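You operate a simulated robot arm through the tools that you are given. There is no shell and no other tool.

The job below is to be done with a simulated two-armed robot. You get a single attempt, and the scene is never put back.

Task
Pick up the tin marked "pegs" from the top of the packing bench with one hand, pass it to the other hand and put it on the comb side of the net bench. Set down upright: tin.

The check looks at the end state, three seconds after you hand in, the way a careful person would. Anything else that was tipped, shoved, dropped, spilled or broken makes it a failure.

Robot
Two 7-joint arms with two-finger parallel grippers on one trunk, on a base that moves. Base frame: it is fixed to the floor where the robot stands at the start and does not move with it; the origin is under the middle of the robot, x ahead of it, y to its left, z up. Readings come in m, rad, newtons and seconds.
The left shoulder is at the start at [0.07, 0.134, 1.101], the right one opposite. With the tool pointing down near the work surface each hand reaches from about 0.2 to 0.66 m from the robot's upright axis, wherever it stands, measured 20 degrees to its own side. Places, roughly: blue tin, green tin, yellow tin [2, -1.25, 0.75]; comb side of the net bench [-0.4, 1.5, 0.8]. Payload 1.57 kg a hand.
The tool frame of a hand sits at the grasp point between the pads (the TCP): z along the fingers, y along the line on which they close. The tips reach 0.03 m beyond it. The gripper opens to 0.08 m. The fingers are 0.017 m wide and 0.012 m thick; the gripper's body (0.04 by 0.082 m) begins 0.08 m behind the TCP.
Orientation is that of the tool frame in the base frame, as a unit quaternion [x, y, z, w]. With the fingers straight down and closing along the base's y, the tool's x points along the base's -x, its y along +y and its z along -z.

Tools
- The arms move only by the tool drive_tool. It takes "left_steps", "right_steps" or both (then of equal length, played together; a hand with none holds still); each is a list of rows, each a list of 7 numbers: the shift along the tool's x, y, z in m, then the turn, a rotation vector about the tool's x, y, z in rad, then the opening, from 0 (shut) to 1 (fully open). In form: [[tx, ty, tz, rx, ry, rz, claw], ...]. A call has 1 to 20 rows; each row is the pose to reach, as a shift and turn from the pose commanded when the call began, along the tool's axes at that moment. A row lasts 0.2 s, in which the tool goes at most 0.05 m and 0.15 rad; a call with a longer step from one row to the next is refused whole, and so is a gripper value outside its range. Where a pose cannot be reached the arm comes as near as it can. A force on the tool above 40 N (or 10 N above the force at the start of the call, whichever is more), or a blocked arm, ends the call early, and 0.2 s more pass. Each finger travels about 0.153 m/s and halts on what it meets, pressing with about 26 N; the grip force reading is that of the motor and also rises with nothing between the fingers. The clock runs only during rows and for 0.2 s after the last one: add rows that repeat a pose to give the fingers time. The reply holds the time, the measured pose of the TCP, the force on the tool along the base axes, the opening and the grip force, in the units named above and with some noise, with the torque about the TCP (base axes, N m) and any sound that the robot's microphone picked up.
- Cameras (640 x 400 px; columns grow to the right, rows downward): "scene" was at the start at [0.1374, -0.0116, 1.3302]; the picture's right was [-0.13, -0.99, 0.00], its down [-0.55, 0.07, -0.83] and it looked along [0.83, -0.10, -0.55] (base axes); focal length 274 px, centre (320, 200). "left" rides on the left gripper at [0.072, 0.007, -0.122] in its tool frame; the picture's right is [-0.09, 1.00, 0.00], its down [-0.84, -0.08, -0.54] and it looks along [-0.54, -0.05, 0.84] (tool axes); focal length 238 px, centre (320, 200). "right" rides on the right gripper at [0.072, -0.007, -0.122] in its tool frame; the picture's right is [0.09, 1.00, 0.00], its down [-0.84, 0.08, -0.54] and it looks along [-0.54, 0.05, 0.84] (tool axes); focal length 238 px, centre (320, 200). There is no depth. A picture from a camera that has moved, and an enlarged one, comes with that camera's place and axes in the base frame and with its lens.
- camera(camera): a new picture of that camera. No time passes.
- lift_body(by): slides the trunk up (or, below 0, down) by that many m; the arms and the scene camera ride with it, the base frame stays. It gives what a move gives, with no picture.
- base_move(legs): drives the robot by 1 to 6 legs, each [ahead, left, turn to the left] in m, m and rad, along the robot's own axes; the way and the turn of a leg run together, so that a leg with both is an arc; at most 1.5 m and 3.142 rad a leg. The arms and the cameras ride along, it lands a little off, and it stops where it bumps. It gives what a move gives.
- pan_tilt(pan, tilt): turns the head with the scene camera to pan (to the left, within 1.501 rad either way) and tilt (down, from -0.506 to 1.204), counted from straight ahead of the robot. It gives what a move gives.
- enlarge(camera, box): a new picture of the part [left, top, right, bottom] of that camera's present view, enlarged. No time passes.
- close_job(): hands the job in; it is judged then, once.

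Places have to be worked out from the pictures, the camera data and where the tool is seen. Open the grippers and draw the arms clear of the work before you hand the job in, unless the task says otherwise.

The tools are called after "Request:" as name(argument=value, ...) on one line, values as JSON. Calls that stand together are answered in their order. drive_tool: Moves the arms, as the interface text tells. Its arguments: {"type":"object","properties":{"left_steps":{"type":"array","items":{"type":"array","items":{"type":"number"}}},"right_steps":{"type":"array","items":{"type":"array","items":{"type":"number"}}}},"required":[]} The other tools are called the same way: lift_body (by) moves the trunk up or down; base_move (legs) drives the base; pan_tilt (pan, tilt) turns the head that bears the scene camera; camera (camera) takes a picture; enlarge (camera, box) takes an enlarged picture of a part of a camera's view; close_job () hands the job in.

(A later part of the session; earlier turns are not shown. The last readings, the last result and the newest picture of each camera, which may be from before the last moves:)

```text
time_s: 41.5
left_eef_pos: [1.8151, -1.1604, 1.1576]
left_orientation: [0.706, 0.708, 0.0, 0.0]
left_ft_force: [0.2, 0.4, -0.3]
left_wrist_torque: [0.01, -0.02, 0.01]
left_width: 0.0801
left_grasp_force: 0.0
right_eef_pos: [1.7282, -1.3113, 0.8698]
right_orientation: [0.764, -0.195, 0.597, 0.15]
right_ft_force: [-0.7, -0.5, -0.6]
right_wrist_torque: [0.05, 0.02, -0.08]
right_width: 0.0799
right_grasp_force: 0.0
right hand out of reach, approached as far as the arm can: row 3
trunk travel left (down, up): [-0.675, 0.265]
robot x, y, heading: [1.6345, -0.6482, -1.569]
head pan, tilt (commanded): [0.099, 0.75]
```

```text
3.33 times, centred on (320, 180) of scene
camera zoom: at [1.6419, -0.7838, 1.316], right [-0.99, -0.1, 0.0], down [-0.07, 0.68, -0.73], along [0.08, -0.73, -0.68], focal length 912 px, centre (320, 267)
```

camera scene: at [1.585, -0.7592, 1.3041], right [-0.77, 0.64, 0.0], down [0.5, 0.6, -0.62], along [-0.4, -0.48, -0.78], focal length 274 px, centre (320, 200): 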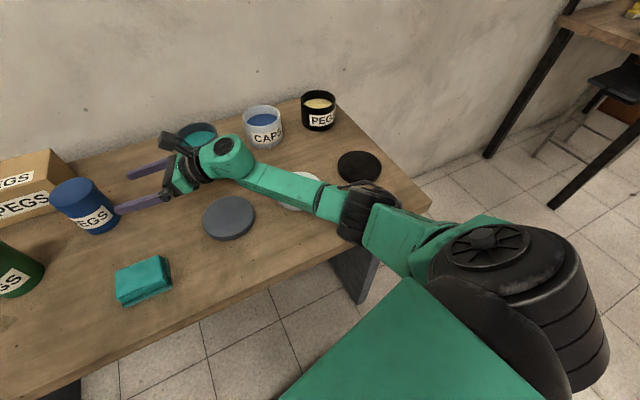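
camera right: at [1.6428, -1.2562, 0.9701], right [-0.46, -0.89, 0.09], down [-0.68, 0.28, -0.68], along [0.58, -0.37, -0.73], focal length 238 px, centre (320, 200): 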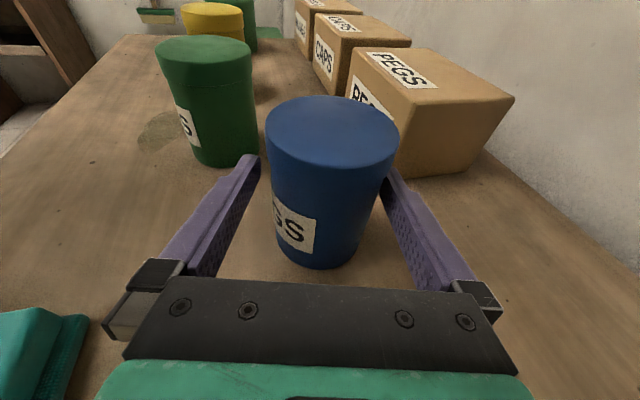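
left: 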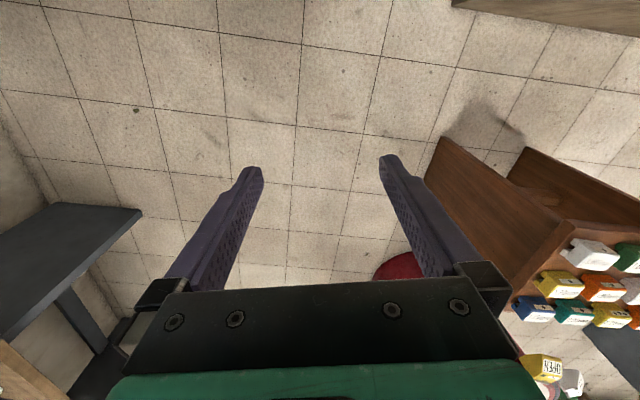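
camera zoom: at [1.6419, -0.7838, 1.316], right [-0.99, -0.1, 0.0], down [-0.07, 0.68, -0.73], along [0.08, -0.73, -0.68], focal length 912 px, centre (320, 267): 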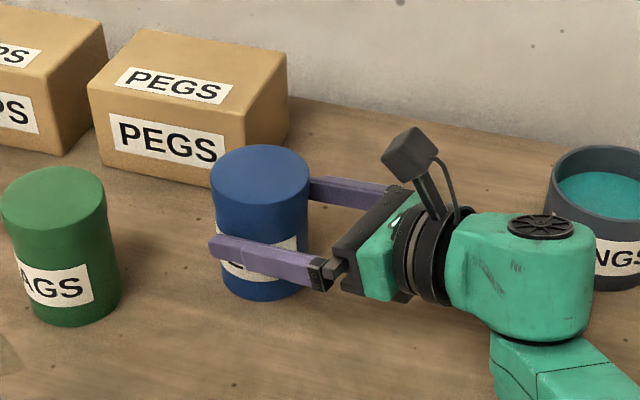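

The arm hit its reach limit in the last step, so the hand sits ~8 mm to one side and nudged the tin a few mm, but it still stands upright between the fingers with the axis ≈9 mm beyond the TCP. I close the gripper here.

Request:
drive_tool(right_steps=[[0, 0, 0, 0, 0, 0, 0.9], [0, 0, 0, 0, 0, 0, 0.8], [0, 0, 0, 0, 0, 0, 0.5], [0, 0, 0, 0, 0, 0, 0], [0, 0, 0, 0, 0, 0, 0]])

Request:
camera(camera="right")

Request:
enlarge(camera="scene", box=[240, 120, 400, 240])

```text
time_s: 42.6
left_eef_pos: [1.8139, -1.1598, 1.1568]
left_orientation: [0.706, 0.708, 0.0, 0.0]
left_ft_force: [-0.1, 0.6, 0.5]
left_wrist_torque: [0.01, 0.0, -0.01]
left_width: 0.08
left_grasp_force: 0.1
right_eef_pos: [1.7275, -1.3103, 0.8696]
right_orientation: [0.764, -0.195, 0.596, 0.15]
right_ft_force: [0.1, -0.8, 1.2]
right_wrist_torque: [-0.14, -0.02, -0.01]
right_width: 0.071
right_grasp_force: 25.3
trunk travel left (down, up): [-0.675, 0.265]
robot x, y, heading: [1.633, -0.6522, -1.569]
head pan, tilt (commanded): [0.099, 0.75]
```

```text
taken
camera right: at [1.6428, -1.2561, 0.9702], right [-0.45, -0.89, 0.09], down [-0.68, 0.28, -0.68], along [0.58, -0.37, -0.73], focal length 238 px, centre (320, 200)
```

right: 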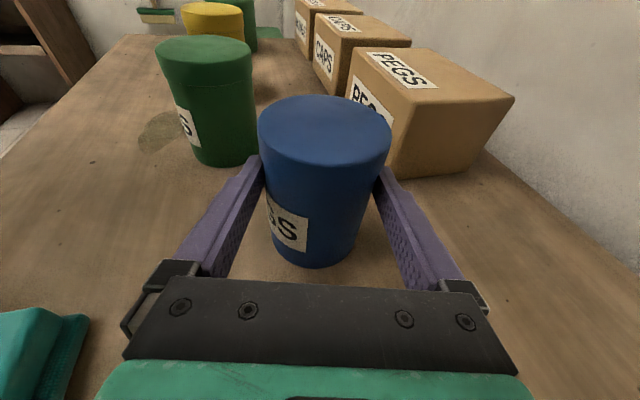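

```text
3.33 times, centred on (320, 180) of scene
camera zoom: at [1.642, -0.7838, 1.316], right [-0.99, -0.1, 0.0], down [-0.07, 0.68, -0.73], along [0.08, -0.73, -0.68], focal length 912 px, centre (320, 267)
```

zoom: 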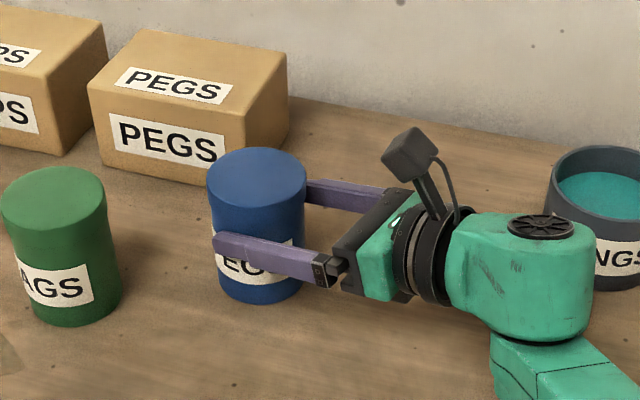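

The grip holds at width 0.071 m with 25 N. I raise the trunk so that the tin lifts straight up without the stretched arm changing its pose.

Request:
lift_body(by=0.1)

Request:
camera(camera="right")

Request:
camera(camera="scene")

```text
time_s: 44.0
left_eef_pos: [1.8147, -1.1602, 1.2572]
left_orientation: [0.706, 0.709, 0.0, -0.001]
left_ft_force: [0.4, -0.8, -0.3]
left_wrist_torque: [-0.02, 0.02, 0.03]
left_width: 0.0799
left_grasp_force: 0.1
right_eef_pos: [1.7266, -1.3106, 0.97]
right_orientation: [0.764, -0.194, 0.597, 0.149]
right_ft_force: [0.0, -0.9, -0.3]
right_wrist_torque: [-0.01, -0.03, 0.01]
right_width: 0.0
right_grasp_force: 21.3
trunk travel left (down, up): [-0.775, 0.165]
robot x, y, heading: [1.6327, -0.6492, -1.566]
head pan, tilt (commanded): [0.099, 0.75]
```

```text
taken
camera right: at [1.6429, -1.2562, 1.07], right [-0.45, -0.89, 0.09], down [-0.68, 0.28, -0.68], along [0.58, -0.37, -0.73], focal length 238 px, centre (320, 200)
```

right: 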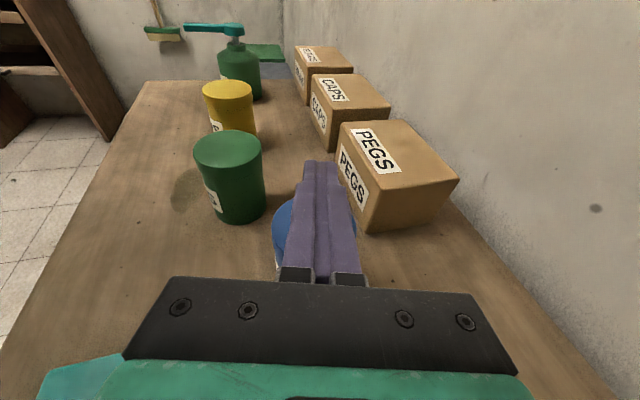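

```text
taken
camera scene: at [1.6421, -0.784, 1.416], right [-0.99, -0.1, 0.0], down [-0.07, 0.68, -0.73], along [0.08, -0.73, -0.68], focal length 274 px, centre (320, 200)
```

scene: 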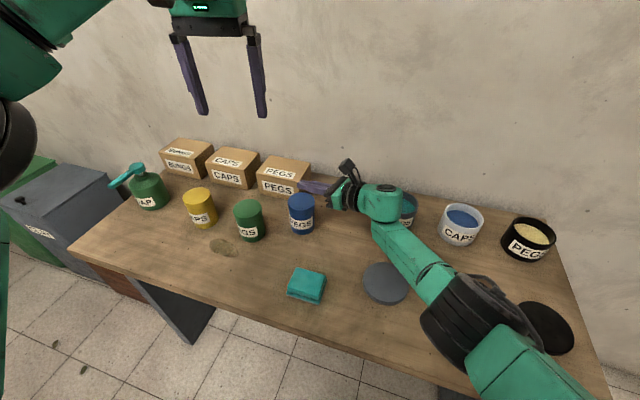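

The tin slipped out: the gripper is fully shut at 0 width and the tin still stands on the bench. I look closely at where and how it stands now.

Request:
enlarge(camera="scene", box=[220, 140, 400, 270])

Request:
enlarge(camera="right", box=[180, 110, 480, 290])

```text
3.08 times, centred on (310, 205) of scene
camera zoom: at [1.6421, -0.784, 1.416], right [-0.99, -0.1, 0.0], down [-0.07, 0.68, -0.73], along [0.08, -0.73, -0.68], focal length 842 px, centre (351, 185)
```

zoom: 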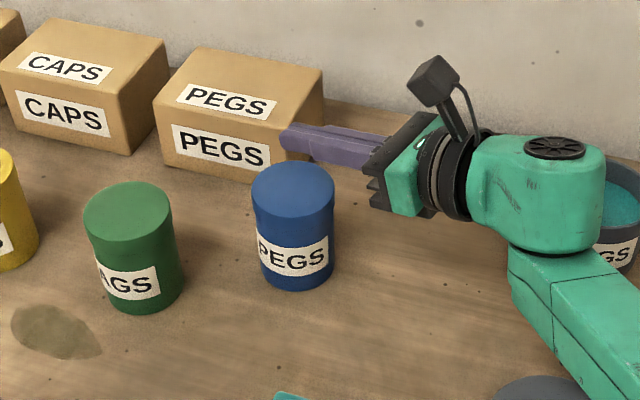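

```text
2.13 times, centred on (330, 200) of right
camera zoom: at [1.6429, -1.2562, 1.07], right [-0.45, -0.89, 0.09], down [-0.68, 0.28, -0.68], along [0.58, -0.37, -0.73], focal length 508 px, centre (299, 200)
```

zoom: 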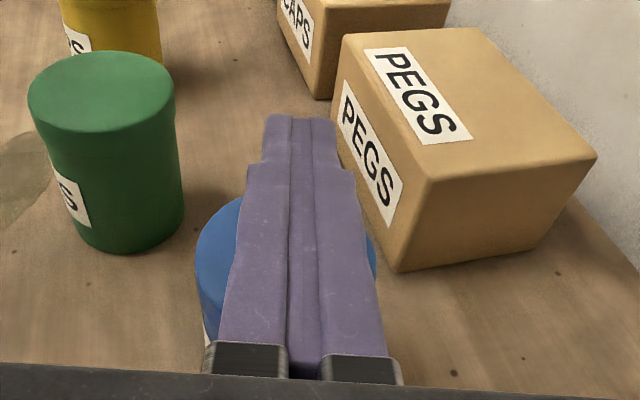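

The tin still stands upright and unharmed. The trunk lift was probably too abrupt for the friction grip, with the arm at full stretch. I retract the hand at this height, reopen, lower the trunk again and drive a little closer so the arm is well within reach.

Request:
drive_tool(right_steps=[[0.02, 0, -0.03, 0, 0, 0, 0], [0.02, 0, -0.07, 0, 0, 0, 0], [0.02, 0, -0.11, 0, 0, 0, 0], [0.02, 0, -0.15, 0, 0, 0, 0], [0.02, 0, -0.19, 0, 0, 0, 0], [0.02, 0, -0.19, 0, 0, 0, 0.5], [0.02, 0, -0.19, 0, 0, 0, 1], [0.02, 0, -0.19, 0, 0, 0, 1]])

Request:
base_move(legs=[[0.06, 0.0, 0]])

Request:
pan_tilt(pan=0.0, tilt=0.75)

Request:
camera(camera="right")

Request:
camera(camera="scene")

```text
time_s: 45.8
left_eef_pos: [1.8132, -1.1599, 1.2578]
left_orientation: [0.706, 0.708, 0.0, 0.0]
left_ft_force: [0.4, 0.2, -0.2]
left_wrist_torque: [0.01, -0.01, 0.01]
left_width: 0.0802
left_grasp_force: 0.1
right_eef_pos: [1.57, -1.224, 1.036]
right_orientation: [0.763, -0.195, 0.597, 0.15]
right_ft_force: [0.3, 0.2, 1.3]
right_wrist_torque: [0.01, 0.03, 0.02]
right_width: 0.0801
right_grasp_force: 0.0
trunk travel left (down, up): [-0.775, 0.165]
robot x, y, heading: [1.6351, -0.6543, -1.571]
head pan, tilt (commanded): [0.099, 0.75]
```

```text
time_s: 46.8
left_eef_pos: [1.8154, -1.2134, 1.2598]
left_orientation: [0.706, 0.708, -0.002, 0.002]
left_ft_force: [-0.9, 0.7, 0.9]
left_wrist_torque: [-0.06, 0.03, 0.02]
left_width: 0.0799
left_grasp_force: 0.1
right_eef_pos: [1.5699, -1.2792, 1.0389]
right_orientation: [0.764, -0.192, 0.598, 0.15]
right_ft_force: [0.2, 1.0, 0.3]
right_wrist_torque: [0.04, 0.03, -0.01]
right_width: 0.0799
right_grasp_force: 0.0
trunk travel left (down, up): [-0.775, 0.165]
robot x, y, heading: [1.6343, -0.7092, -1.561]
head pan, tilt (commanded): [0.099, 0.75]
```

```text
time_s: 47.4
left_eef_pos: [1.8145, -1.2182, 1.2579]
left_orientation: [0.706, 0.709, 0.0, 0.0]
left_ft_force: [-1.0, -0.5, -0.3]
left_wrist_torque: [-0.04, 0.0, -0.02]
left_width: 0.0799
left_grasp_force: 0.2
right_eef_pos: [1.571, -1.2834, 1.036]
right_orientation: [0.764, -0.195, 0.597, 0.15]
right_ft_force: [-1.0, -0.2, 0.0]
right_wrist_torque: [-0.03, 0.02, 0.01]
right_width: 0.0802
right_grasp_force: 0.0
trunk travel left (down, up): [-0.775, 0.165]
robot x, y, heading: [1.6381, -0.7091, -1.573]
head pan, tilt (commanded): [0.0, 0.75]
```

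```text
taken
camera right: at [1.4854, -1.2284, 1.1355], right [-0.45, -0.89, 0.09], down [-0.68, 0.28, -0.68], along [0.58, -0.37, -0.73], focal length 238 px, centre (320, 200)
```

right: 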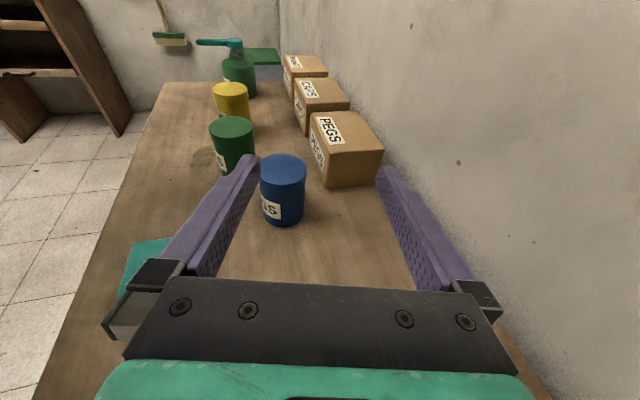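

```text
taken
camera scene: at [1.6341, -0.8434, 1.416], right [-1.0, 0.0, 0.0], down [0.0, 0.68, -0.73], along [0.0, -0.73, -0.68], focal length 274 px, centre (320, 200)
```

scene: 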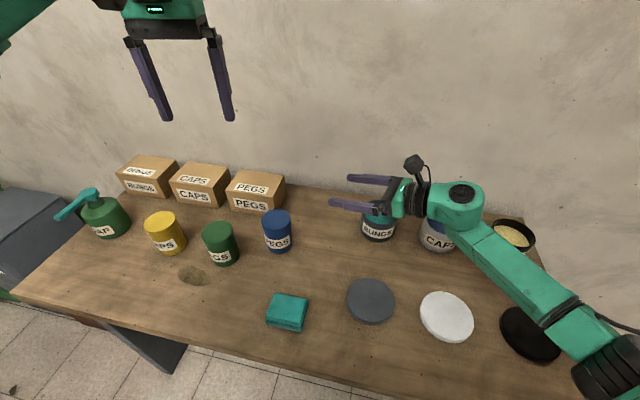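

The robot stands at y≈-0.71 now and the tin is upright. I zoom again with both cameras to find the tin's new position.

Request:
enlarge(camera="scene", box=[235, 190, 315, 270])

Request:
enlarge(camera="right", box=[230, 140, 340, 240])

```text
5.00 times, centred on (275, 230) of scene
camera zoom: at [1.6341, -0.8434, 1.416], right [-1.0, 0.0, 0.0], down [0.0, 0.68, -0.73], along [0.0, -0.73, -0.68], focal length 1368 px, centre (545, 50)
```

zoom: 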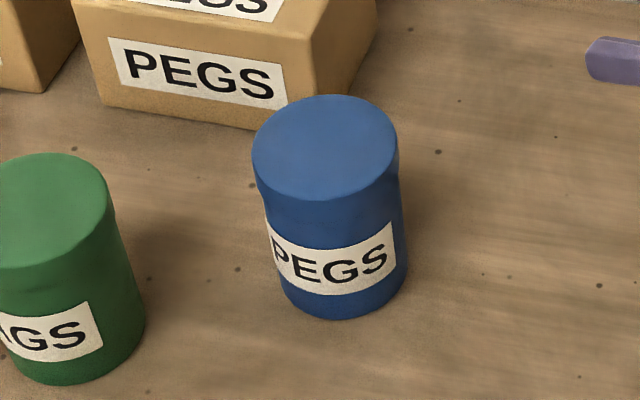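

```text
4.00 times, centred on (285, 190) of right
camera zoom: at [1.4854, -1.2284, 1.1355], right [-0.45, -0.89, 0.09], down [-0.68, 0.28, -0.68], along [0.58, -0.37, -0.73], focal length 953 px, centre (460, 240)
```

zoom: 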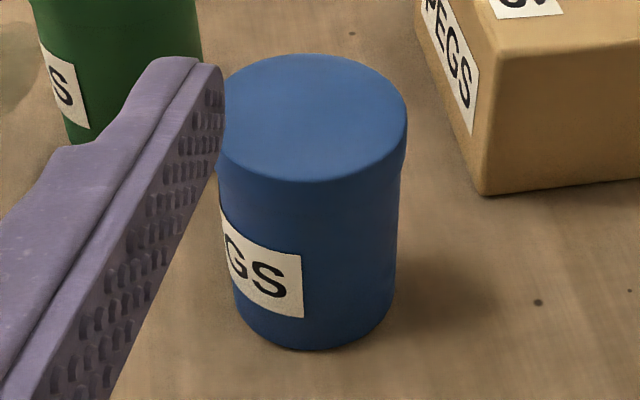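

Both views put the tin axis near (1.746, -1.321), so it slid about 1 cm outward along the fingers during the lift. This time I'll grip deeper (axis at the TCP) and lift slowly. First I lower the trunk back and shift the hand sideways into line.

Request:
lift_body(by=-0.1)

Request:
drive_tool(right_steps=[[0, -0.017, 0, 0, 0, 0, 1], [0, -0.034, 0, 0, 0, 0, 1], [0, -0.05, 0, 0, 0, 0, 1], [0, -0.05, 0, 0, 0, 0, 1]])

Request:
enlarge(camera="right", box=[220, 100, 420, 230])

Request:
camera(camera="scene")

```text
time_s: 48.8
left_eef_pos: [1.8155, -1.2196, 1.1576]
left_orientation: [0.706, 0.708, 0.0, 0.001]
left_ft_force: [0.1, 0.0, -0.2]
left_wrist_torque: [0.06, 0.02, -0.03]
left_width: 0.0799
left_grasp_force: 0.0
right_eef_pos: [1.5716, -1.2815, 0.9353]
right_orientation: [0.764, -0.194, 0.597, 0.149]
right_ft_force: [-0.3, 0.3, 0.2]
right_wrist_torque: [0.01, 0.01, 0.0]
right_width: 0.0799
right_grasp_force: 0.0
trunk travel left (down, up): [-0.675, 0.265]
robot x, y, heading: [1.6332, -0.7098, -1.566]
head pan, tilt (commanded): [0.0, 0.75]
```

```text
time_s: 49.8
left_eef_pos: [1.8148, -1.2186, 1.1571]
left_orientation: [0.705, 0.709, 0.0, 0.0]
left_ft_force: [0.3, -0.5, -0.4]
left_wrist_torque: [-0.01, 0.01, 0.02]
left_width: 0.0798
left_grasp_force: 0.1
right_eef_pos: [1.5933, -1.2366, 0.9361]
right_orientation: [0.764, -0.195, 0.597, 0.15]
right_ft_force: [0.2, 0.2, 0.3]
right_wrist_torque: [0.01, 0.01, -0.01]
right_width: 0.0799
right_grasp_force: 0.0
trunk travel left (down, up): [-0.675, 0.265]
robot x, y, heading: [1.6342, -0.7059, -1.571]
head pan, tilt (commanded): [0.0, 0.75]
```

```text
3.08 times, centred on (320, 165) of right
camera zoom: at [1.5086, -1.1829, 1.0356], right [-0.45, -0.89, 0.09], down [-0.68, 0.28, -0.68], along [0.58, -0.37, -0.73], focal length 733 px, centre (320, 308)
```

zoom: 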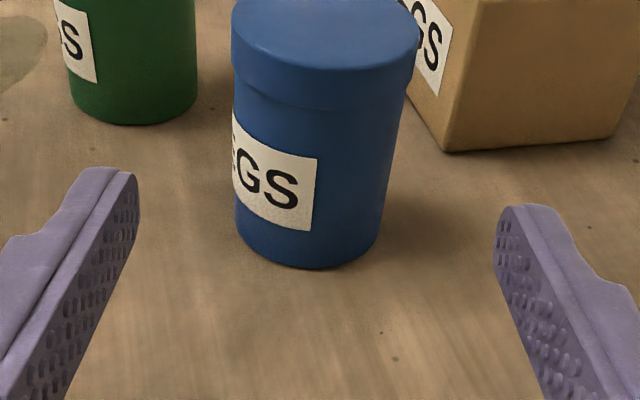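

```text
taken
camera scene: at [1.6341, -0.8436, 1.316], right [-1.0, 0.0, 0.0], down [0.0, 0.68, -0.73], along [0.0, -0.73, -0.68], focal length 274 px, centre (320, 200)
```

scene: 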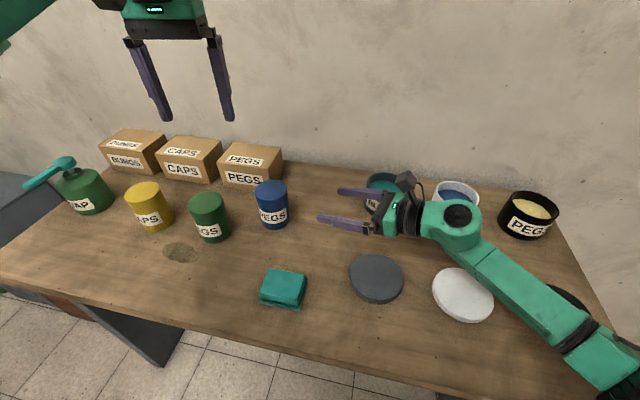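

The tin is within about 1.5 mm of the tool's centre plane. I shift 1.5 mm, go down to the approach line and advance to about 1 cm before the tips reach the tin, then check.

Request:
drive_tool(right_steps=[[-0.0261, 0.0015, 0.0065, 0, 0, 0, 1], [-0.0261, 0.0015, 0.0395, 0, 0, 0, 1], [-0.0261, 0.0015, 0.0725, 0, 0, 0, 1], [-0.0261, 0.0015, 0.1065, 0, 0, 0, 1], [-0.0261, 0.0015, 0.1065, 0, 0, 0, 1]])

Request:
enlarge(camera="right", box=[200, 60, 440, 220])

Request:
enlarge(camera="scene", box=[220, 140, 400, 270])

```text
time_s: 51.0
left_eef_pos: [1.8136, -1.2183, 1.157]
left_orientation: [0.706, 0.709, -0.001, 0.001]
left_ft_force: [-0.5, -0.1, 0.4]
left_wrist_torque: [-0.01, 0.0, -0.03]
left_width: 0.0799
left_grasp_force: 0.0
right_eef_pos: [1.6799, -1.2851, 0.8857]
right_orientation: [0.764, -0.194, 0.597, 0.15]
right_ft_force: [0.6, -0.9, 0.1]
right_wrist_torque: [-0.01, 0.0, -0.01]
right_width: 0.0798
right_grasp_force: 0.0
trunk travel left (down, up): [-0.675, 0.265]
robot x, y, heading: [1.6375, -0.7102, -1.566]
head pan, tilt (commanded): [0.0, 0.75]
```

```text
2.50 times, centred on (320, 140) of right
camera zoom: at [1.5946, -1.231, 0.9859], right [-0.45, -0.89, 0.09], down [-0.68, 0.28, -0.68], along [0.58, -0.37, -0.73], focal length 596 px, centre (320, 350)
```

zoom: 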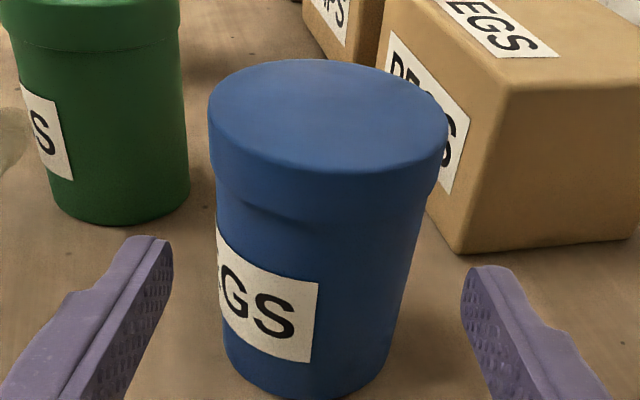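

```text
3.08 times, centred on (310, 205) of scene
camera zoom: at [1.6335, -0.843, 1.3161], right [-1.0, 0.0, 0.0], down [0.0, 0.68, -0.73], along [0.0, -0.73, -0.68], focal length 842 px, centre (351, 185)
```

zoom: 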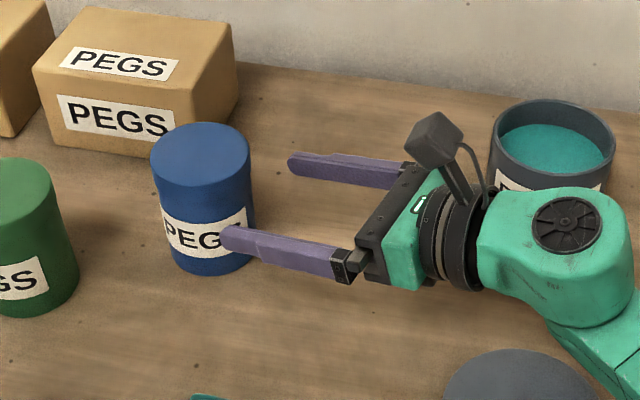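

The tin is centred within 1 mm. I advance the remaining 7.5 cm slowly with the gripper open.

Request:
drive_tool(right_steps=[[0, -0.0005, 0.015, 0, 0, 0, 1], [0, -0.0005, 0.03, 0, 0, 0, 1], [0, -0.0005, 0.045, 0, 0, 0, 1], [0, -0.0005, 0.06, 0, 0, 0, 1], [0, -0.0005, 0.075, 0, 0, 0, 1], [0, -0.0005, 0.075, 0, 0, 0, 1]])

Request:
enlarge(camera="right", box=[200, 60, 440, 300])

Request:
enlarge(camera="scene", box=[220, 140, 400, 270])

```text
time_s: 52.4
left_eef_pos: [1.8154, -1.2187, 1.1588]
left_orientation: [0.706, 0.708, -0.001, 0.0]
left_ft_force: [-0.5, 0.0, 1.3]
left_wrist_torque: [-0.01, 0.0, -0.02]
left_width: 0.08
left_grasp_force: 0.1
right_eef_pos: [1.7447, -1.3173, 0.8678]
right_orientation: [0.764, -0.194, 0.597, 0.149]
right_ft_force: [0.3, 0.4, 0.7]
right_wrist_torque: [0.02, -0.01, -0.01]
right_width: 0.0797
right_grasp_force: 0.1
trunk travel left (down, up): [-0.675, 0.265]
robot x, y, heading: [1.6333, -0.709, -1.569]
head pan, tilt (commanded): [0.0, 0.75]
```

```text
1.67 times, centred on (320, 180) of right
camera zoom: at [1.6589, -1.2644, 0.9675], right [-0.45, -0.89, 0.09], down [-0.68, 0.28, -0.68], along [0.58, -0.37, -0.73], focal length 397 px, centre (320, 233)
```

zoom: 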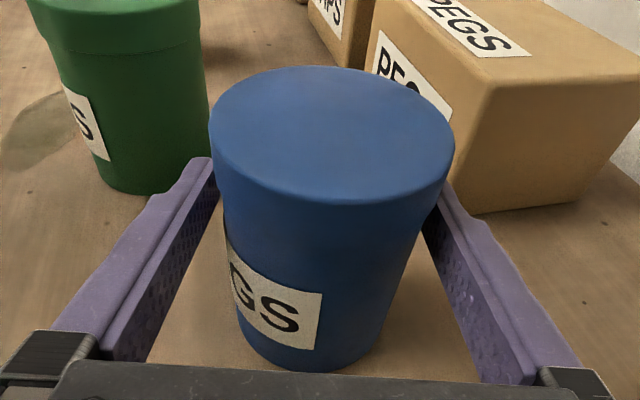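

```text
3.08 times, centred on (310, 205) of scene
camera zoom: at [1.6338, -0.8433, 1.316], right [-1.0, 0.0, 0.0], down [0.0, 0.68, -0.73], along [0.0, -0.73, -0.68], focal length 842 px, centre (351, 185)
```

zoom: 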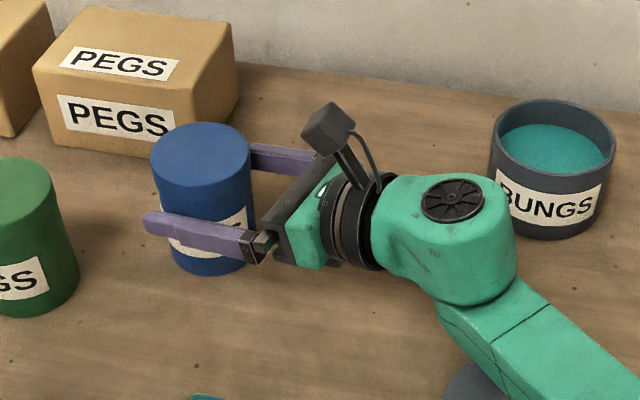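

The tin did not move and sits deep between the fingers; the green tin is ~4 cm clear of the near finger. I close the gripper.

Request:
drive_tool(right_steps=[[0, 0, 0, 0, 0, 0, 0.92], [0, 0, 0, 0, 0, 0, 0.85], [0, 0, 0, 0, 0, 0, 0.5], [0, 0, 0, 0, 0, 0, 0], [0, 0, 0, 0, 0, 0, 0], [0, 0, 0, 0, 0, 0, 0]])

Request:
camera(camera="right")

```text
time_s: 53.8
left_eef_pos: [1.8155, -1.2196, 1.1573]
left_orientation: [0.705, 0.709, 0.0, 0.0]
left_ft_force: [0.0, 0.3, 0.0]
left_wrist_torque: [0.01, 0.0, 0.01]
left_width: 0.0798
left_grasp_force: 0.1
right_eef_pos: [1.7444, -1.3178, 0.8672]
right_orientation: [0.764, -0.195, 0.596, 0.15]
right_ft_force: [0.3, -1.3, 0.9]
right_wrist_torque: [-0.21, 0.06, 0.02]
right_width: 0.0726
right_grasp_force: 25.8
trunk travel left (down, up): [-0.675, 0.265]
robot x, y, heading: [1.6349, -0.7096, -1.566]
head pan, tilt (commanded): [0.0, 0.75]
```

```text
taken
camera right: at [1.659, -1.2645, 0.9674], right [-0.45, -0.89, 0.09], down [-0.68, 0.28, -0.68], along [0.58, -0.37, -0.73], focal length 238 px, centre (320, 200)
```

right: 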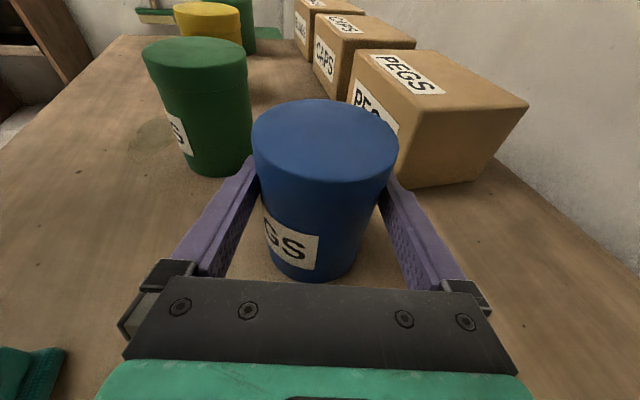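

Width reads 0.0726 m with 25.8 N, a fuller hold than before. I lift very slowly by 3 cm and check that the tin follows.

Request:
drive_tool(right_steps=[[0.0029, 0, -0.0007, 0, 0, 0, 0], [0.0068, 0, -0.0017, 0, 0, 0, 0], [0.0116, 0, -0.0029, 0, 0, 0, 0], [0.0165, 0, -0.0041, 0, 0, 0, 0], [0.0213, 0, -0.0054, 0, 0, 0, 0], [0.0262, 0, -0.0066, 0, 0, 0, 0], [0.0291, 0, -0.0073, 0, 0, 0, 0], [0.0291, 0, -0.0073, 0, 0, 0, 0]])

Request:
camera(camera="right")

Request:
enlarge(camera="scene", box=[220, 140, 400, 270])

```text
time_s: 55.5
left_eef_pos: [1.815, -1.2195, 1.1582]
left_orientation: [0.706, 0.709, 0.0, 0.0]
left_ft_force: [-0.1, -0.1, 0.4]
left_wrist_torque: [0.01, -0.02, -0.03]
left_width: 0.0798
left_grasp_force: 0.0
right_eef_pos: [1.7458, -1.3217, 0.8966]
right_orientation: [0.764, -0.194, 0.597, 0.149]
right_ft_force: [-0.3, 0.1, -2.2]
right_wrist_torque: [0.01, 0.04, -0.03]
right_width: 0.0726
right_grasp_force: 25.4
trunk travel left (down, up): [-0.675, 0.265]
robot x, y, heading: [1.6328, -0.7129, -1.567]
head pan, tilt (commanded): [0.0, 0.75]
```

```text
taken
camera right: at [1.6592, -1.2666, 0.9963], right [-0.45, -0.89, 0.09], down [-0.68, 0.28, -0.68], along [0.58, -0.37, -0.73], focal length 238 px, centre (320, 200)
```

right: 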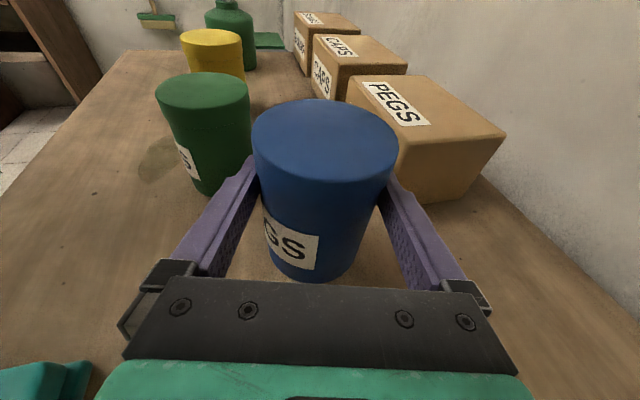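

```text
3.08 times, centred on (310, 205) of scene
camera zoom: at [1.6343, -0.8439, 1.316], right [-1.0, 0.0, 0.0], down [0.0, 0.68, -0.73], along [0.0, -0.73, -0.68], focal length 842 px, centre (351, 185)
```

zoom: 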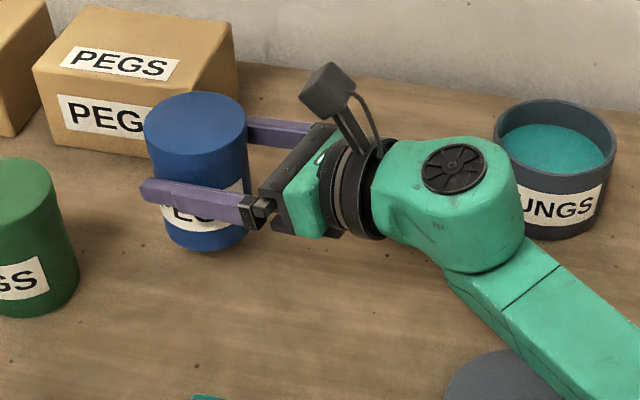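

The tin followed: it hangs in the grip, the force reads about 2.2 N (light tin), and it kept its place in the hand. I keep lifting gently by 14 cm.

Request:
drive_tool(right_steps=[[0.0097, 0, -0.0024, 0, 0, 0, 0], [0.0242, 0, -0.0061, 0, 0, 0, 0], [0.0437, 0, -0.011, 0, 0, 0, 0], [0.0631, 0, -0.0158, 0, 0, 0, 0], [0.0825, 0, -0.0207, 0, 0, 0, 0], [0.1019, 0, -0.0256, 0, 0, 0, 0], [0.1213, 0, -0.0304, 0, 0, 0, 0], [0.131, 0, -0.0329, 0, 0, 0, 0], [0.1358, 0, -0.0341, 0, 0, 0, 0], [0.1358, 0, -0.0341, 0, 0, 0, 0]])

Request:
camera(camera="right")

Request:
camera(camera="scene")

```text
time_s: 57.8
left_eef_pos: [1.815, -1.2199, 1.1572]
left_orientation: [0.706, 0.708, 0.0, 0.0]
left_ft_force: [-0.8, 0.1, 0.3]
left_wrist_torque: [0.02, -0.05, 0.0]
left_width: 0.0799
left_grasp_force: 0.0
right_eef_pos: [1.745, -1.3216, 1.0364]
right_orientation: [0.764, -0.194, 0.597, 0.149]
right_ft_force: [0.7, 0.0, -2.5]
right_wrist_torque: [0.03, -0.01, 0.02]
right_width: 0.0724
right_grasp_force: 26.0
trunk travel left (down, up): [-0.675, 0.265]
robot x, y, heading: [1.6335, -0.7101, -1.566]
head pan, tilt (commanded): [0.0, 0.75]
```

```text
taken
camera right: at [1.6593, -1.2667, 1.136], right [-0.45, -0.89, 0.09], down [-0.68, 0.28, -0.68], along [0.58, -0.37, -0.73], focal length 238 px, centre (320, 200)
```

right: 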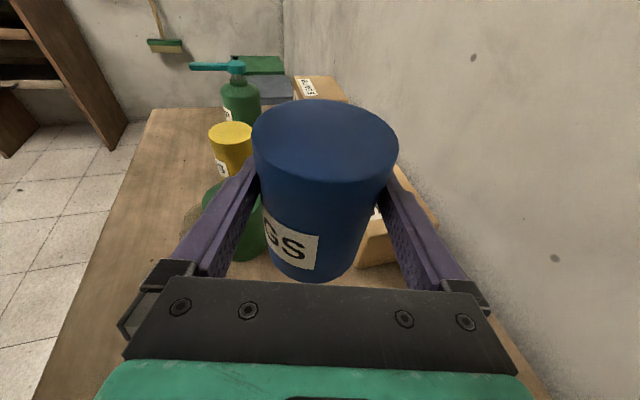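

```text
taken
camera scene: at [1.6343, -0.8439, 1.316], right [-1.0, 0.0, 0.0], down [0.0, 0.68, -0.73], along [0.0, -0.73, -0.68], focal length 274 px, centre (320, 200)
```

scene: 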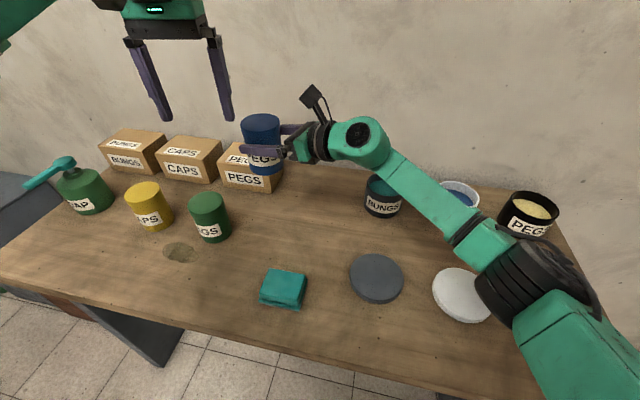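

The tin is held well and hangs about 0.17 m above the bench top. I back the robot straight away from the bench into free floor before the hand-over.

Request:
base_move(legs=[[-0.25, 0, 0], [-0.25, 0, 0]])

Request:
pan_tilt(pan=0.1, tilt=0.45)

Request:
camera(camera="scene")

Request:
camera(camera="right")

Request:
camera(camera="left")

```text
time_s: 60.9
left_eef_pos: [1.8153, -0.7306, 1.156]
left_orientation: [0.702, 0.712, 0.001, 0.0]
left_ft_force: [0.7, -0.2, 0.0]
left_wrist_torque: [-0.02, -0.01, -0.01]
left_width: 0.0798
left_grasp_force: 0.1
right_eef_pos: [1.747, -0.8328, 1.0358]
right_orientation: [0.765, -0.191, 0.598, 0.146]
right_ft_force: [-0.1, 0.6, -3.0]
right_wrist_torque: [-0.02, 0.04, -0.01]
right_width: 0.0727
right_grasp_force: 26.0
trunk travel left (down, up): [-0.675, 0.265]
robot x, y, heading: [1.6294, -0.2222, -1.555]
head pan, tilt (commanded): [0.0, 0.75]
```

```text
time_s: 61.7
left_eef_pos: [1.8161, -0.7296, 1.1568]
left_orientation: [0.702, 0.712, 0.001, 0.0]
left_ft_force: [-1.4, 0.8, 0.0]
left_wrist_torque: [-0.02, 0.02, -0.03]
left_width: 0.0802
left_grasp_force: 0.0
right_eef_pos: [1.7453, -0.8322, 1.0364]
right_orientation: [0.765, -0.191, 0.597, 0.147]
right_ft_force: [-0.3, 0.9, -2.7]
right_wrist_torque: [0.0, 0.01, -0.02]
right_width: 0.0725
right_grasp_force: 26.0
trunk travel left (down, up): [-0.675, 0.265]
robot x, y, heading: [1.6324, -0.2205, -1.554]
head pan, tilt (commanded): [0.099, 0.45]
```

```text
taken
camera scene: at [1.6403, -0.3641, 1.3424], right [-0.99, -0.11, 0.0], down [-0.05, 0.43, -0.9], along [0.1, -0.89, -0.44], focal length 274 px, centre (320, 200)
```

scene: 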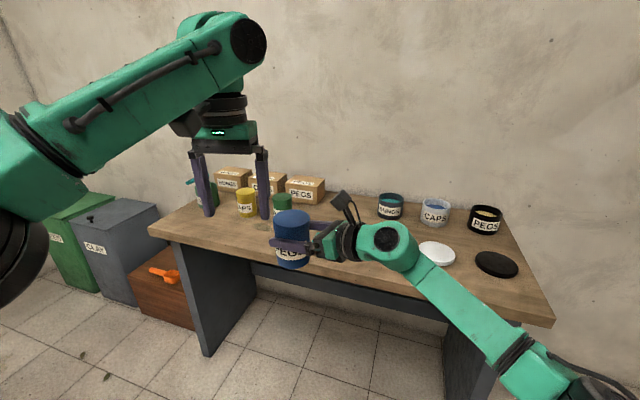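

```text
taken
camera right: at [1.6602, -0.7782, 1.1358], right [-0.45, -0.89, 0.09], down [-0.68, 0.27, -0.68], along [0.58, -0.36, -0.73], focal length 238 px, centre (320, 200)
```

right: 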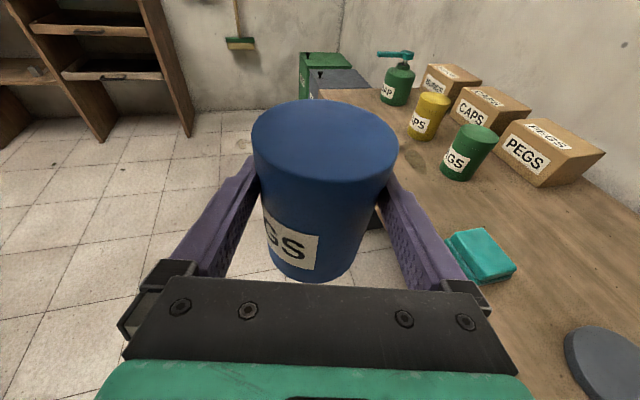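

```text
taken
camera left: at [1.8207, -0.6578, 1.2778], right [1.0, -0.08, 0.0], down [-0.07, -0.84, 0.54], along [-0.04, -0.54, -0.84], focal length 238 px, centre (320, 200)
```

left: 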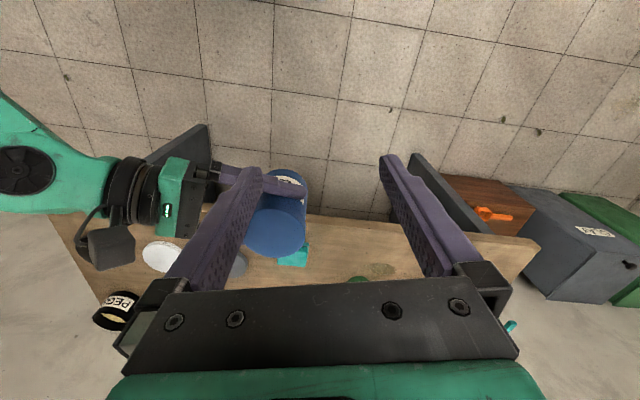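

The tin is now over free floor. I back off a bit more, then zoom with the right camera to measure exactly where the tin sits in the right hand.

Request:
base_move(legs=[[-0.15, 0, 0]])

Request:
enlarge(camera="right", box=[230, 90, 420, 290])

Request:
enlarge(camera="scene", box=[240, 180, 360, 290])

```text
time_s: 63.1
left_eef_pos: [1.8138, -0.5835, 1.1561]
left_orientation: [0.702, 0.712, 0.001, 0.0]
left_ft_force: [0.5, -0.4, 0.1]
left_wrist_torque: [0.01, 0.0, 0.03]
left_width: 0.0797
left_grasp_force: 0.1
right_eef_pos: [1.744, -0.6846, 1.0356]
right_orientation: [0.765, -0.191, 0.597, 0.146]
right_ft_force: [-0.4, -0.3, -1.6]
right_wrist_torque: [-0.01, 0.03, -0.01]
right_width: 0.0725
right_grasp_force: 25.3
trunk travel left (down, up): [-0.675, 0.265]
robot x, y, heading: [1.6286, -0.0776, -1.556]
head pan, tilt (commanded): [0.099, 0.45]
```

```text
2.00 times, centred on (325, 190) of right
camera zoom: at [1.6588, -0.6322, 1.1348], right [-0.44, -0.89, 0.08], down [-0.68, 0.28, -0.68], along [0.58, -0.36, -0.73], focal length 477 px, centre (310, 220)
```

zoom: 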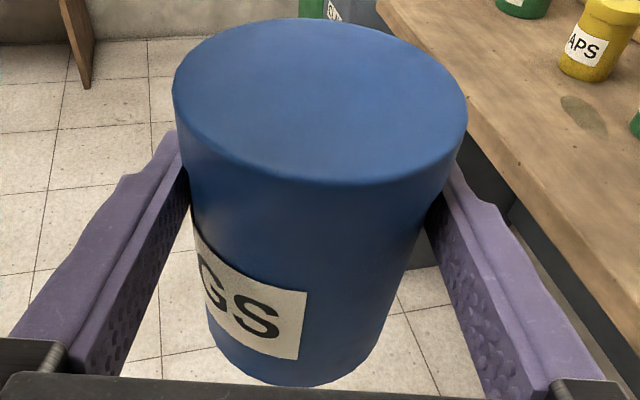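

```text
3.64 times, centred on (300, 235) of scene
camera zoom: at [1.6385, -0.2184, 1.3421], right [-0.99, -0.11, 0.0], down [-0.05, 0.43, -0.9], along [0.1, -0.89, -0.44], focal length 995 px, centre (393, 73)
```

zoom: 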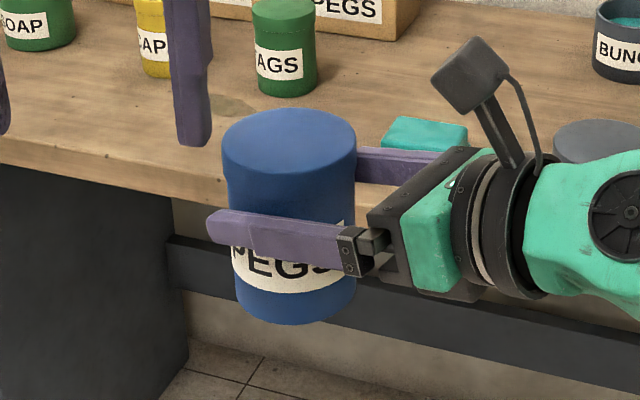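

From the right camera the tin's axis is about 4–6 mm beyond the right TCP and laterally centred, lid top about 0.037 m above the TCP. I bring the left hand above the tin, raised 3 cm, turned so that its fingers close along the right hand's pointing direction.

Request:
drive_tool(left_steps=[[0, 0, -0.03, 0, 0, 0, 1], [-0.0256, -0.0168, -0.03, 0, 0, 0.1244, 1], [-0.0512, -0.0336, -0.03, 0, 0, 0.2487, 1], [-0.0767, -0.0504, -0.03, 0, 0, 0.3731, 1], [-0.1023, -0.0672, -0.03, 0, 0, 0.4974, 1], [-0.1023, -0.0672, -0.03, 0, 0, 0.4974, 1]])

Request:
camera(camera="left")

Request:
camera(camera="scene")

Request:
camera(camera="right")

```text
time_s: 64.5
left_eef_pos: [1.7616, -0.6155, 1.1446]
left_orientation: [0.856, 0.517, 0.0, 0.001]
left_ft_force: [0.3, 0.5, -0.2]
left_wrist_torque: [-0.02, 0.01, -0.04]
left_width: 0.0803
left_grasp_force: 0.0
left hand out of reach, approached as far as the arm can: row 2, 3, 4, 5, 6
right_eef_pos: [1.7462, -0.6839, 1.0377]
right_orientation: [0.765, -0.191, 0.597, 0.147]
right_ft_force: [0.4, 0.2, -2.4]
right_wrist_torque: [-0.01, 0.0, 0.01]
right_width: 0.0726
right_grasp_force: 25.8
trunk travel left (down, up): [-0.675, 0.265]
robot x, y, heading: [1.629, -0.0727, -1.551]
head pan, tilt (commanded): [0.099, 0.45]
```

```text
taken
camera left: at [1.8006, -0.5559, 1.2648], right [0.84, -0.55, 0.0], down [-0.46, -0.7, 0.54], along [-0.3, -0.46, -0.84], focal length 238 px, centre (320, 200)
```

left: 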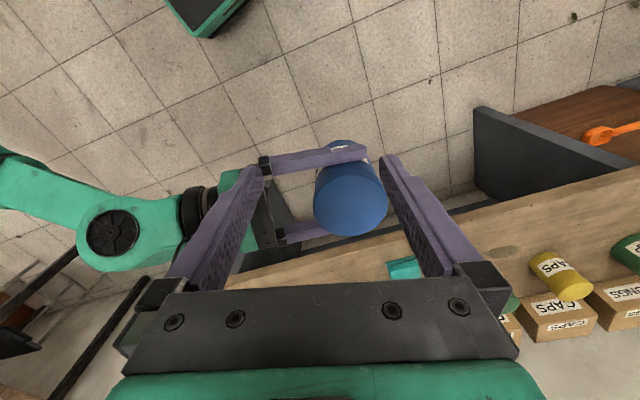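

```text
taken
camera scene: at [1.6395, -0.2147, 1.3426], right [-0.99, -0.11, 0.0], down [-0.05, 0.43, -0.9], along [0.1, -0.89, -0.43], focal length 274 px, centre (320, 200)
```

scene: 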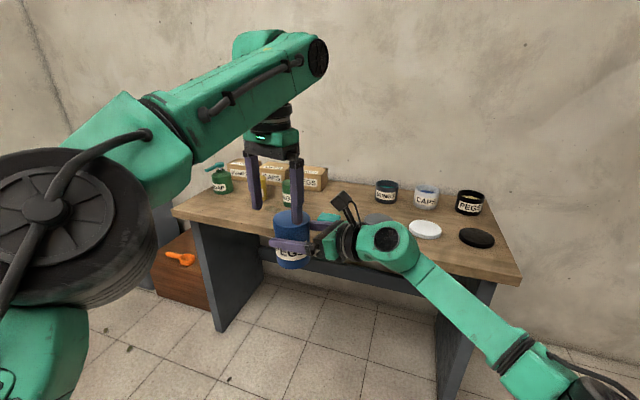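

```text
taken
camera right: at [1.6597, -0.6291, 1.1365], right [-0.44, -0.89, 0.09], down [-0.68, 0.27, -0.68], along [0.58, -0.36, -0.73], focal length 238 px, centre (320, 200)
```

right: 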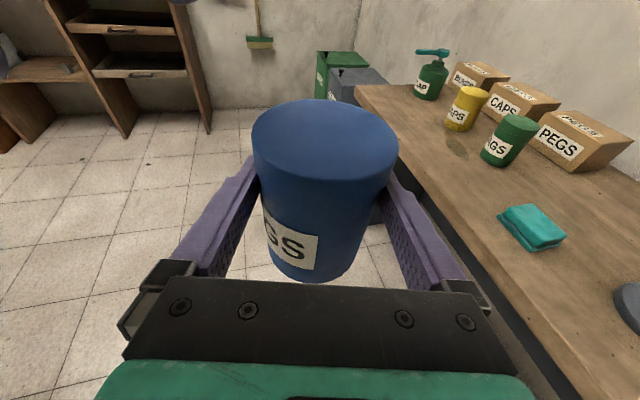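

The left arm cannot reach that far out at this height. I first move the left hand aside to the robot's left, then bring the tin nearer to the robot and 10 cm lower with the right hand.

Request:
drive_tool(left_steps=[[0.0155, 0.0295, 0, 0, 0, 0, 1], [0.031, 0.059, 0, 0, 0, 0, 1], [0.0466, 0.0885, 0, 0, 0, 0, 1], [0.0466, 0.0885, 0, 0, 0, 0, 1]])

Request:
drive_tool(right_steps=[[-0.0083, -0.0086, -0.0037, 0, 0, 0, 0], [-0.0248, -0.0259, -0.011, 0, 0, 0, 0], [-0.0414, -0.0431, -0.0183, 0, 0, 0, 0], [-0.058, -0.0604, -0.0256, 0, 0, 0, 0], [-0.0745, -0.0776, -0.0329, 0, 0, 0, 0], [-0.0911, -0.0949, -0.0402, 0, 0, 0, 0], [-0.1076, -0.1121, -0.0475, 0, 0, 0, 0], [-0.1159, -0.1207, -0.0511, 0, 0, 0, 0], [-0.1159, -0.1207, -0.0511, 0, 0, 0, 0]])

Request:
camera(camera="right")

Request:
camera(camera="scene")

```text
time_s: 65.5
left_eef_pos: [1.8602, -0.6141, 1.1469]
left_orientation: [0.856, 0.517, 0.0, 0.0]
left_ft_force: [1.1, 0.1, -0.3]
left_wrist_torque: [-0.01, 0.01, -0.01]
left_width: 0.08
left_grasp_force: 0.2
right_eef_pos: [1.7442, -0.6843, 1.0366]
right_orientation: [0.765, -0.19, 0.598, 0.145]
right_ft_force: [0.1, 0.1, -2.2]
right_wrist_torque: [0.02, 0.0, 0.01]
right_width: 0.0725
right_grasp_force: 25.9
trunk travel left (down, up): [-0.675, 0.265]
robot x, y, heading: [1.6288, -0.0697, -1.553]
head pan, tilt (commanded): [0.099, 0.45]
```

```text
time_s: 67.5
left_eef_pos: [1.8591, -0.6142, 1.1476]
left_orientation: [0.856, 0.516, 0.0, 0.001]
left_ft_force: [-0.5, 0.3, -0.4]
left_wrist_torque: [-0.05, 0.0, 0.0]
left_width: 0.0796
left_grasp_force: 0.1
right_eef_pos: [1.7301, -0.5399, 0.935]
right_orientation: [0.765, -0.191, 0.597, 0.146]
right_ft_force: [-0.5, -0.3, -1.5]
right_wrist_torque: [0.01, 0.01, -0.02]
right_width: 0.0726
right_grasp_force: 25.1
trunk travel left (down, up): [-0.675, 0.265]
robot x, y, heading: [1.6266, -0.0726, -1.561]
head pan, tilt (commanded): [0.099, 0.45]
```

```text
taken
camera right: at [1.6451, -0.4873, 1.0349], right [-0.44, -0.89, 0.09], down [-0.68, 0.27, -0.68], along [0.58, -0.36, -0.73], focal length 238 px, centre (320, 200)
```

right: 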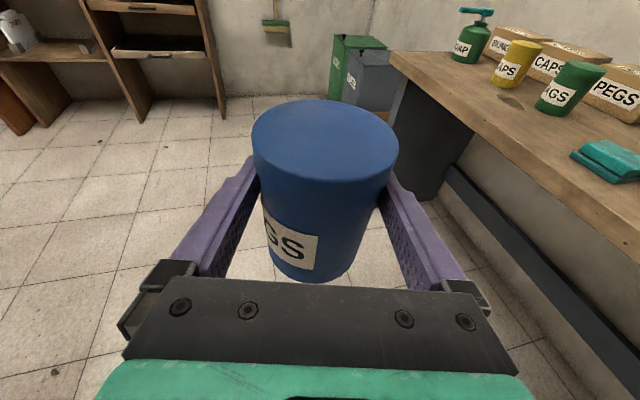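

```text
taken
camera scene: at [1.6384, -0.2166, 1.3424], right [-0.99, -0.11, 0.0], down [-0.05, 0.43, -0.9], along [0.1, -0.89, -0.44], focal length 274 px, centre (320, 200)
```

scene: 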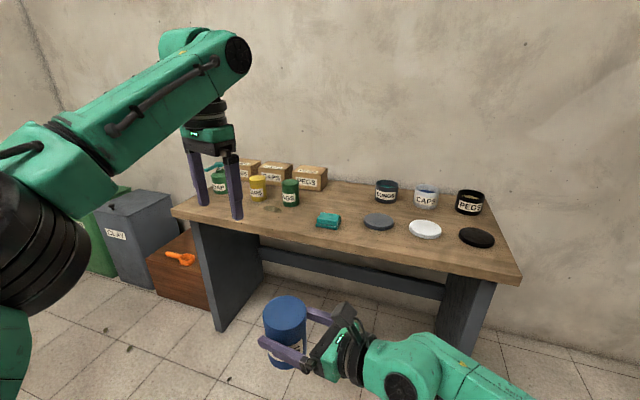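

The tin is now at about (1.735, -0.542), lid top z≈0.972, still firmly held. I move the left hand over it along its closing axis, then partway down, and look.

Request:
drive_tool(left_steps=[[0.0014, -0.036, 0, 0, 0, 0, 1], [0.0028, -0.072, 0, 0, 0, 0, 1], [0.0042, -0.108, 0, 0, 0, 0, 1], [0.0056, -0.144, 0, 0, 0, 0, 1], [0.0056, -0.144, 0.03, 0, 0, 0, 1], [0.0056, -0.144, 0.06, 0, 0, 0, 1], [0.0056, -0.144, 0.08, 0, 0, 0, 1], [0.0056, -0.144, 0.08, 0, 0, 0, 1]])

Request:
camera(camera="left")

Request:
camera(camera="right")

Request:
camera(camera="scene")

```text
time_s: 69.3
left_eef_pos: [1.7345, -0.542, 1.065]
left_orientation: [0.856, 0.517, 0.0, 0.001]
left_ft_force: [0.2, -0.1, -0.1]
left_wrist_torque: [0.0, 0.01, 0.01]
left_width: 0.0797
left_grasp_force: 0.0
right_eef_pos: [1.7304, -0.5405, 0.9356]
right_orientation: [0.765, -0.191, 0.597, 0.147]
right_ft_force: [0.7, 0.6, -1.2]
right_wrist_torque: [-0.02, -0.01, 0.01]
right_width: 0.0726
right_grasp_force: 25.7
trunk travel left (down, up): [-0.675, 0.265]
robot x, y, heading: [1.6312, -0.0746, -1.559]
head pan, tilt (commanded): [0.099, 0.45]
```

```text
taken
camera left: at [1.7726, -0.481, 1.185], right [0.84, -0.54, 0.0], down [-0.46, -0.71, 0.54], along [-0.3, -0.45, -0.84], focal length 238 px, centre (320, 200)
```

left: 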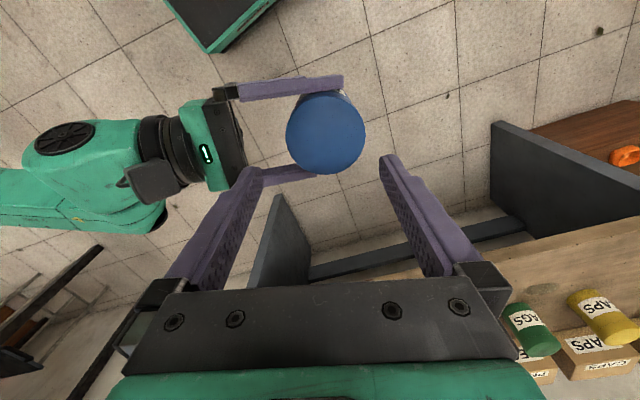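

```text
taken
camera right: at [1.6451, -0.4874, 1.0351], right [-0.44, -0.89, 0.09], down [-0.68, 0.27, -0.68], along [0.58, -0.36, -0.73], focal length 238 px, centre (320, 200)
```

right: 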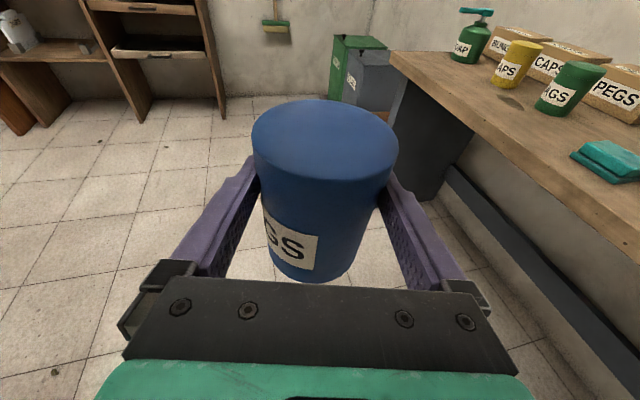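

```text
taken
camera scene: at [1.6384, -0.2164, 1.3424], right [-0.99, -0.11, 0.0], down [-0.05, 0.43, -0.9], along [0.1, -0.89, -0.44], focal length 274 px, centre (320, 200)
```

scene: 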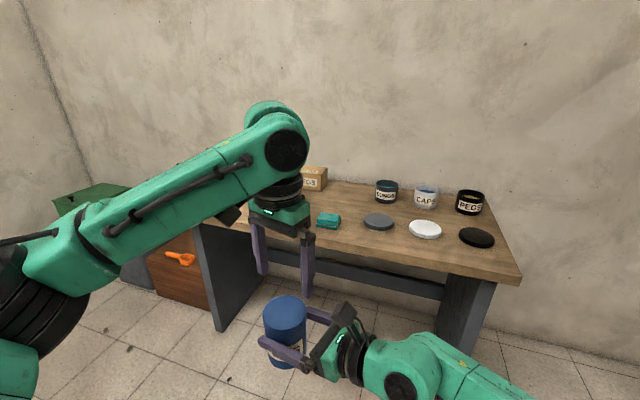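

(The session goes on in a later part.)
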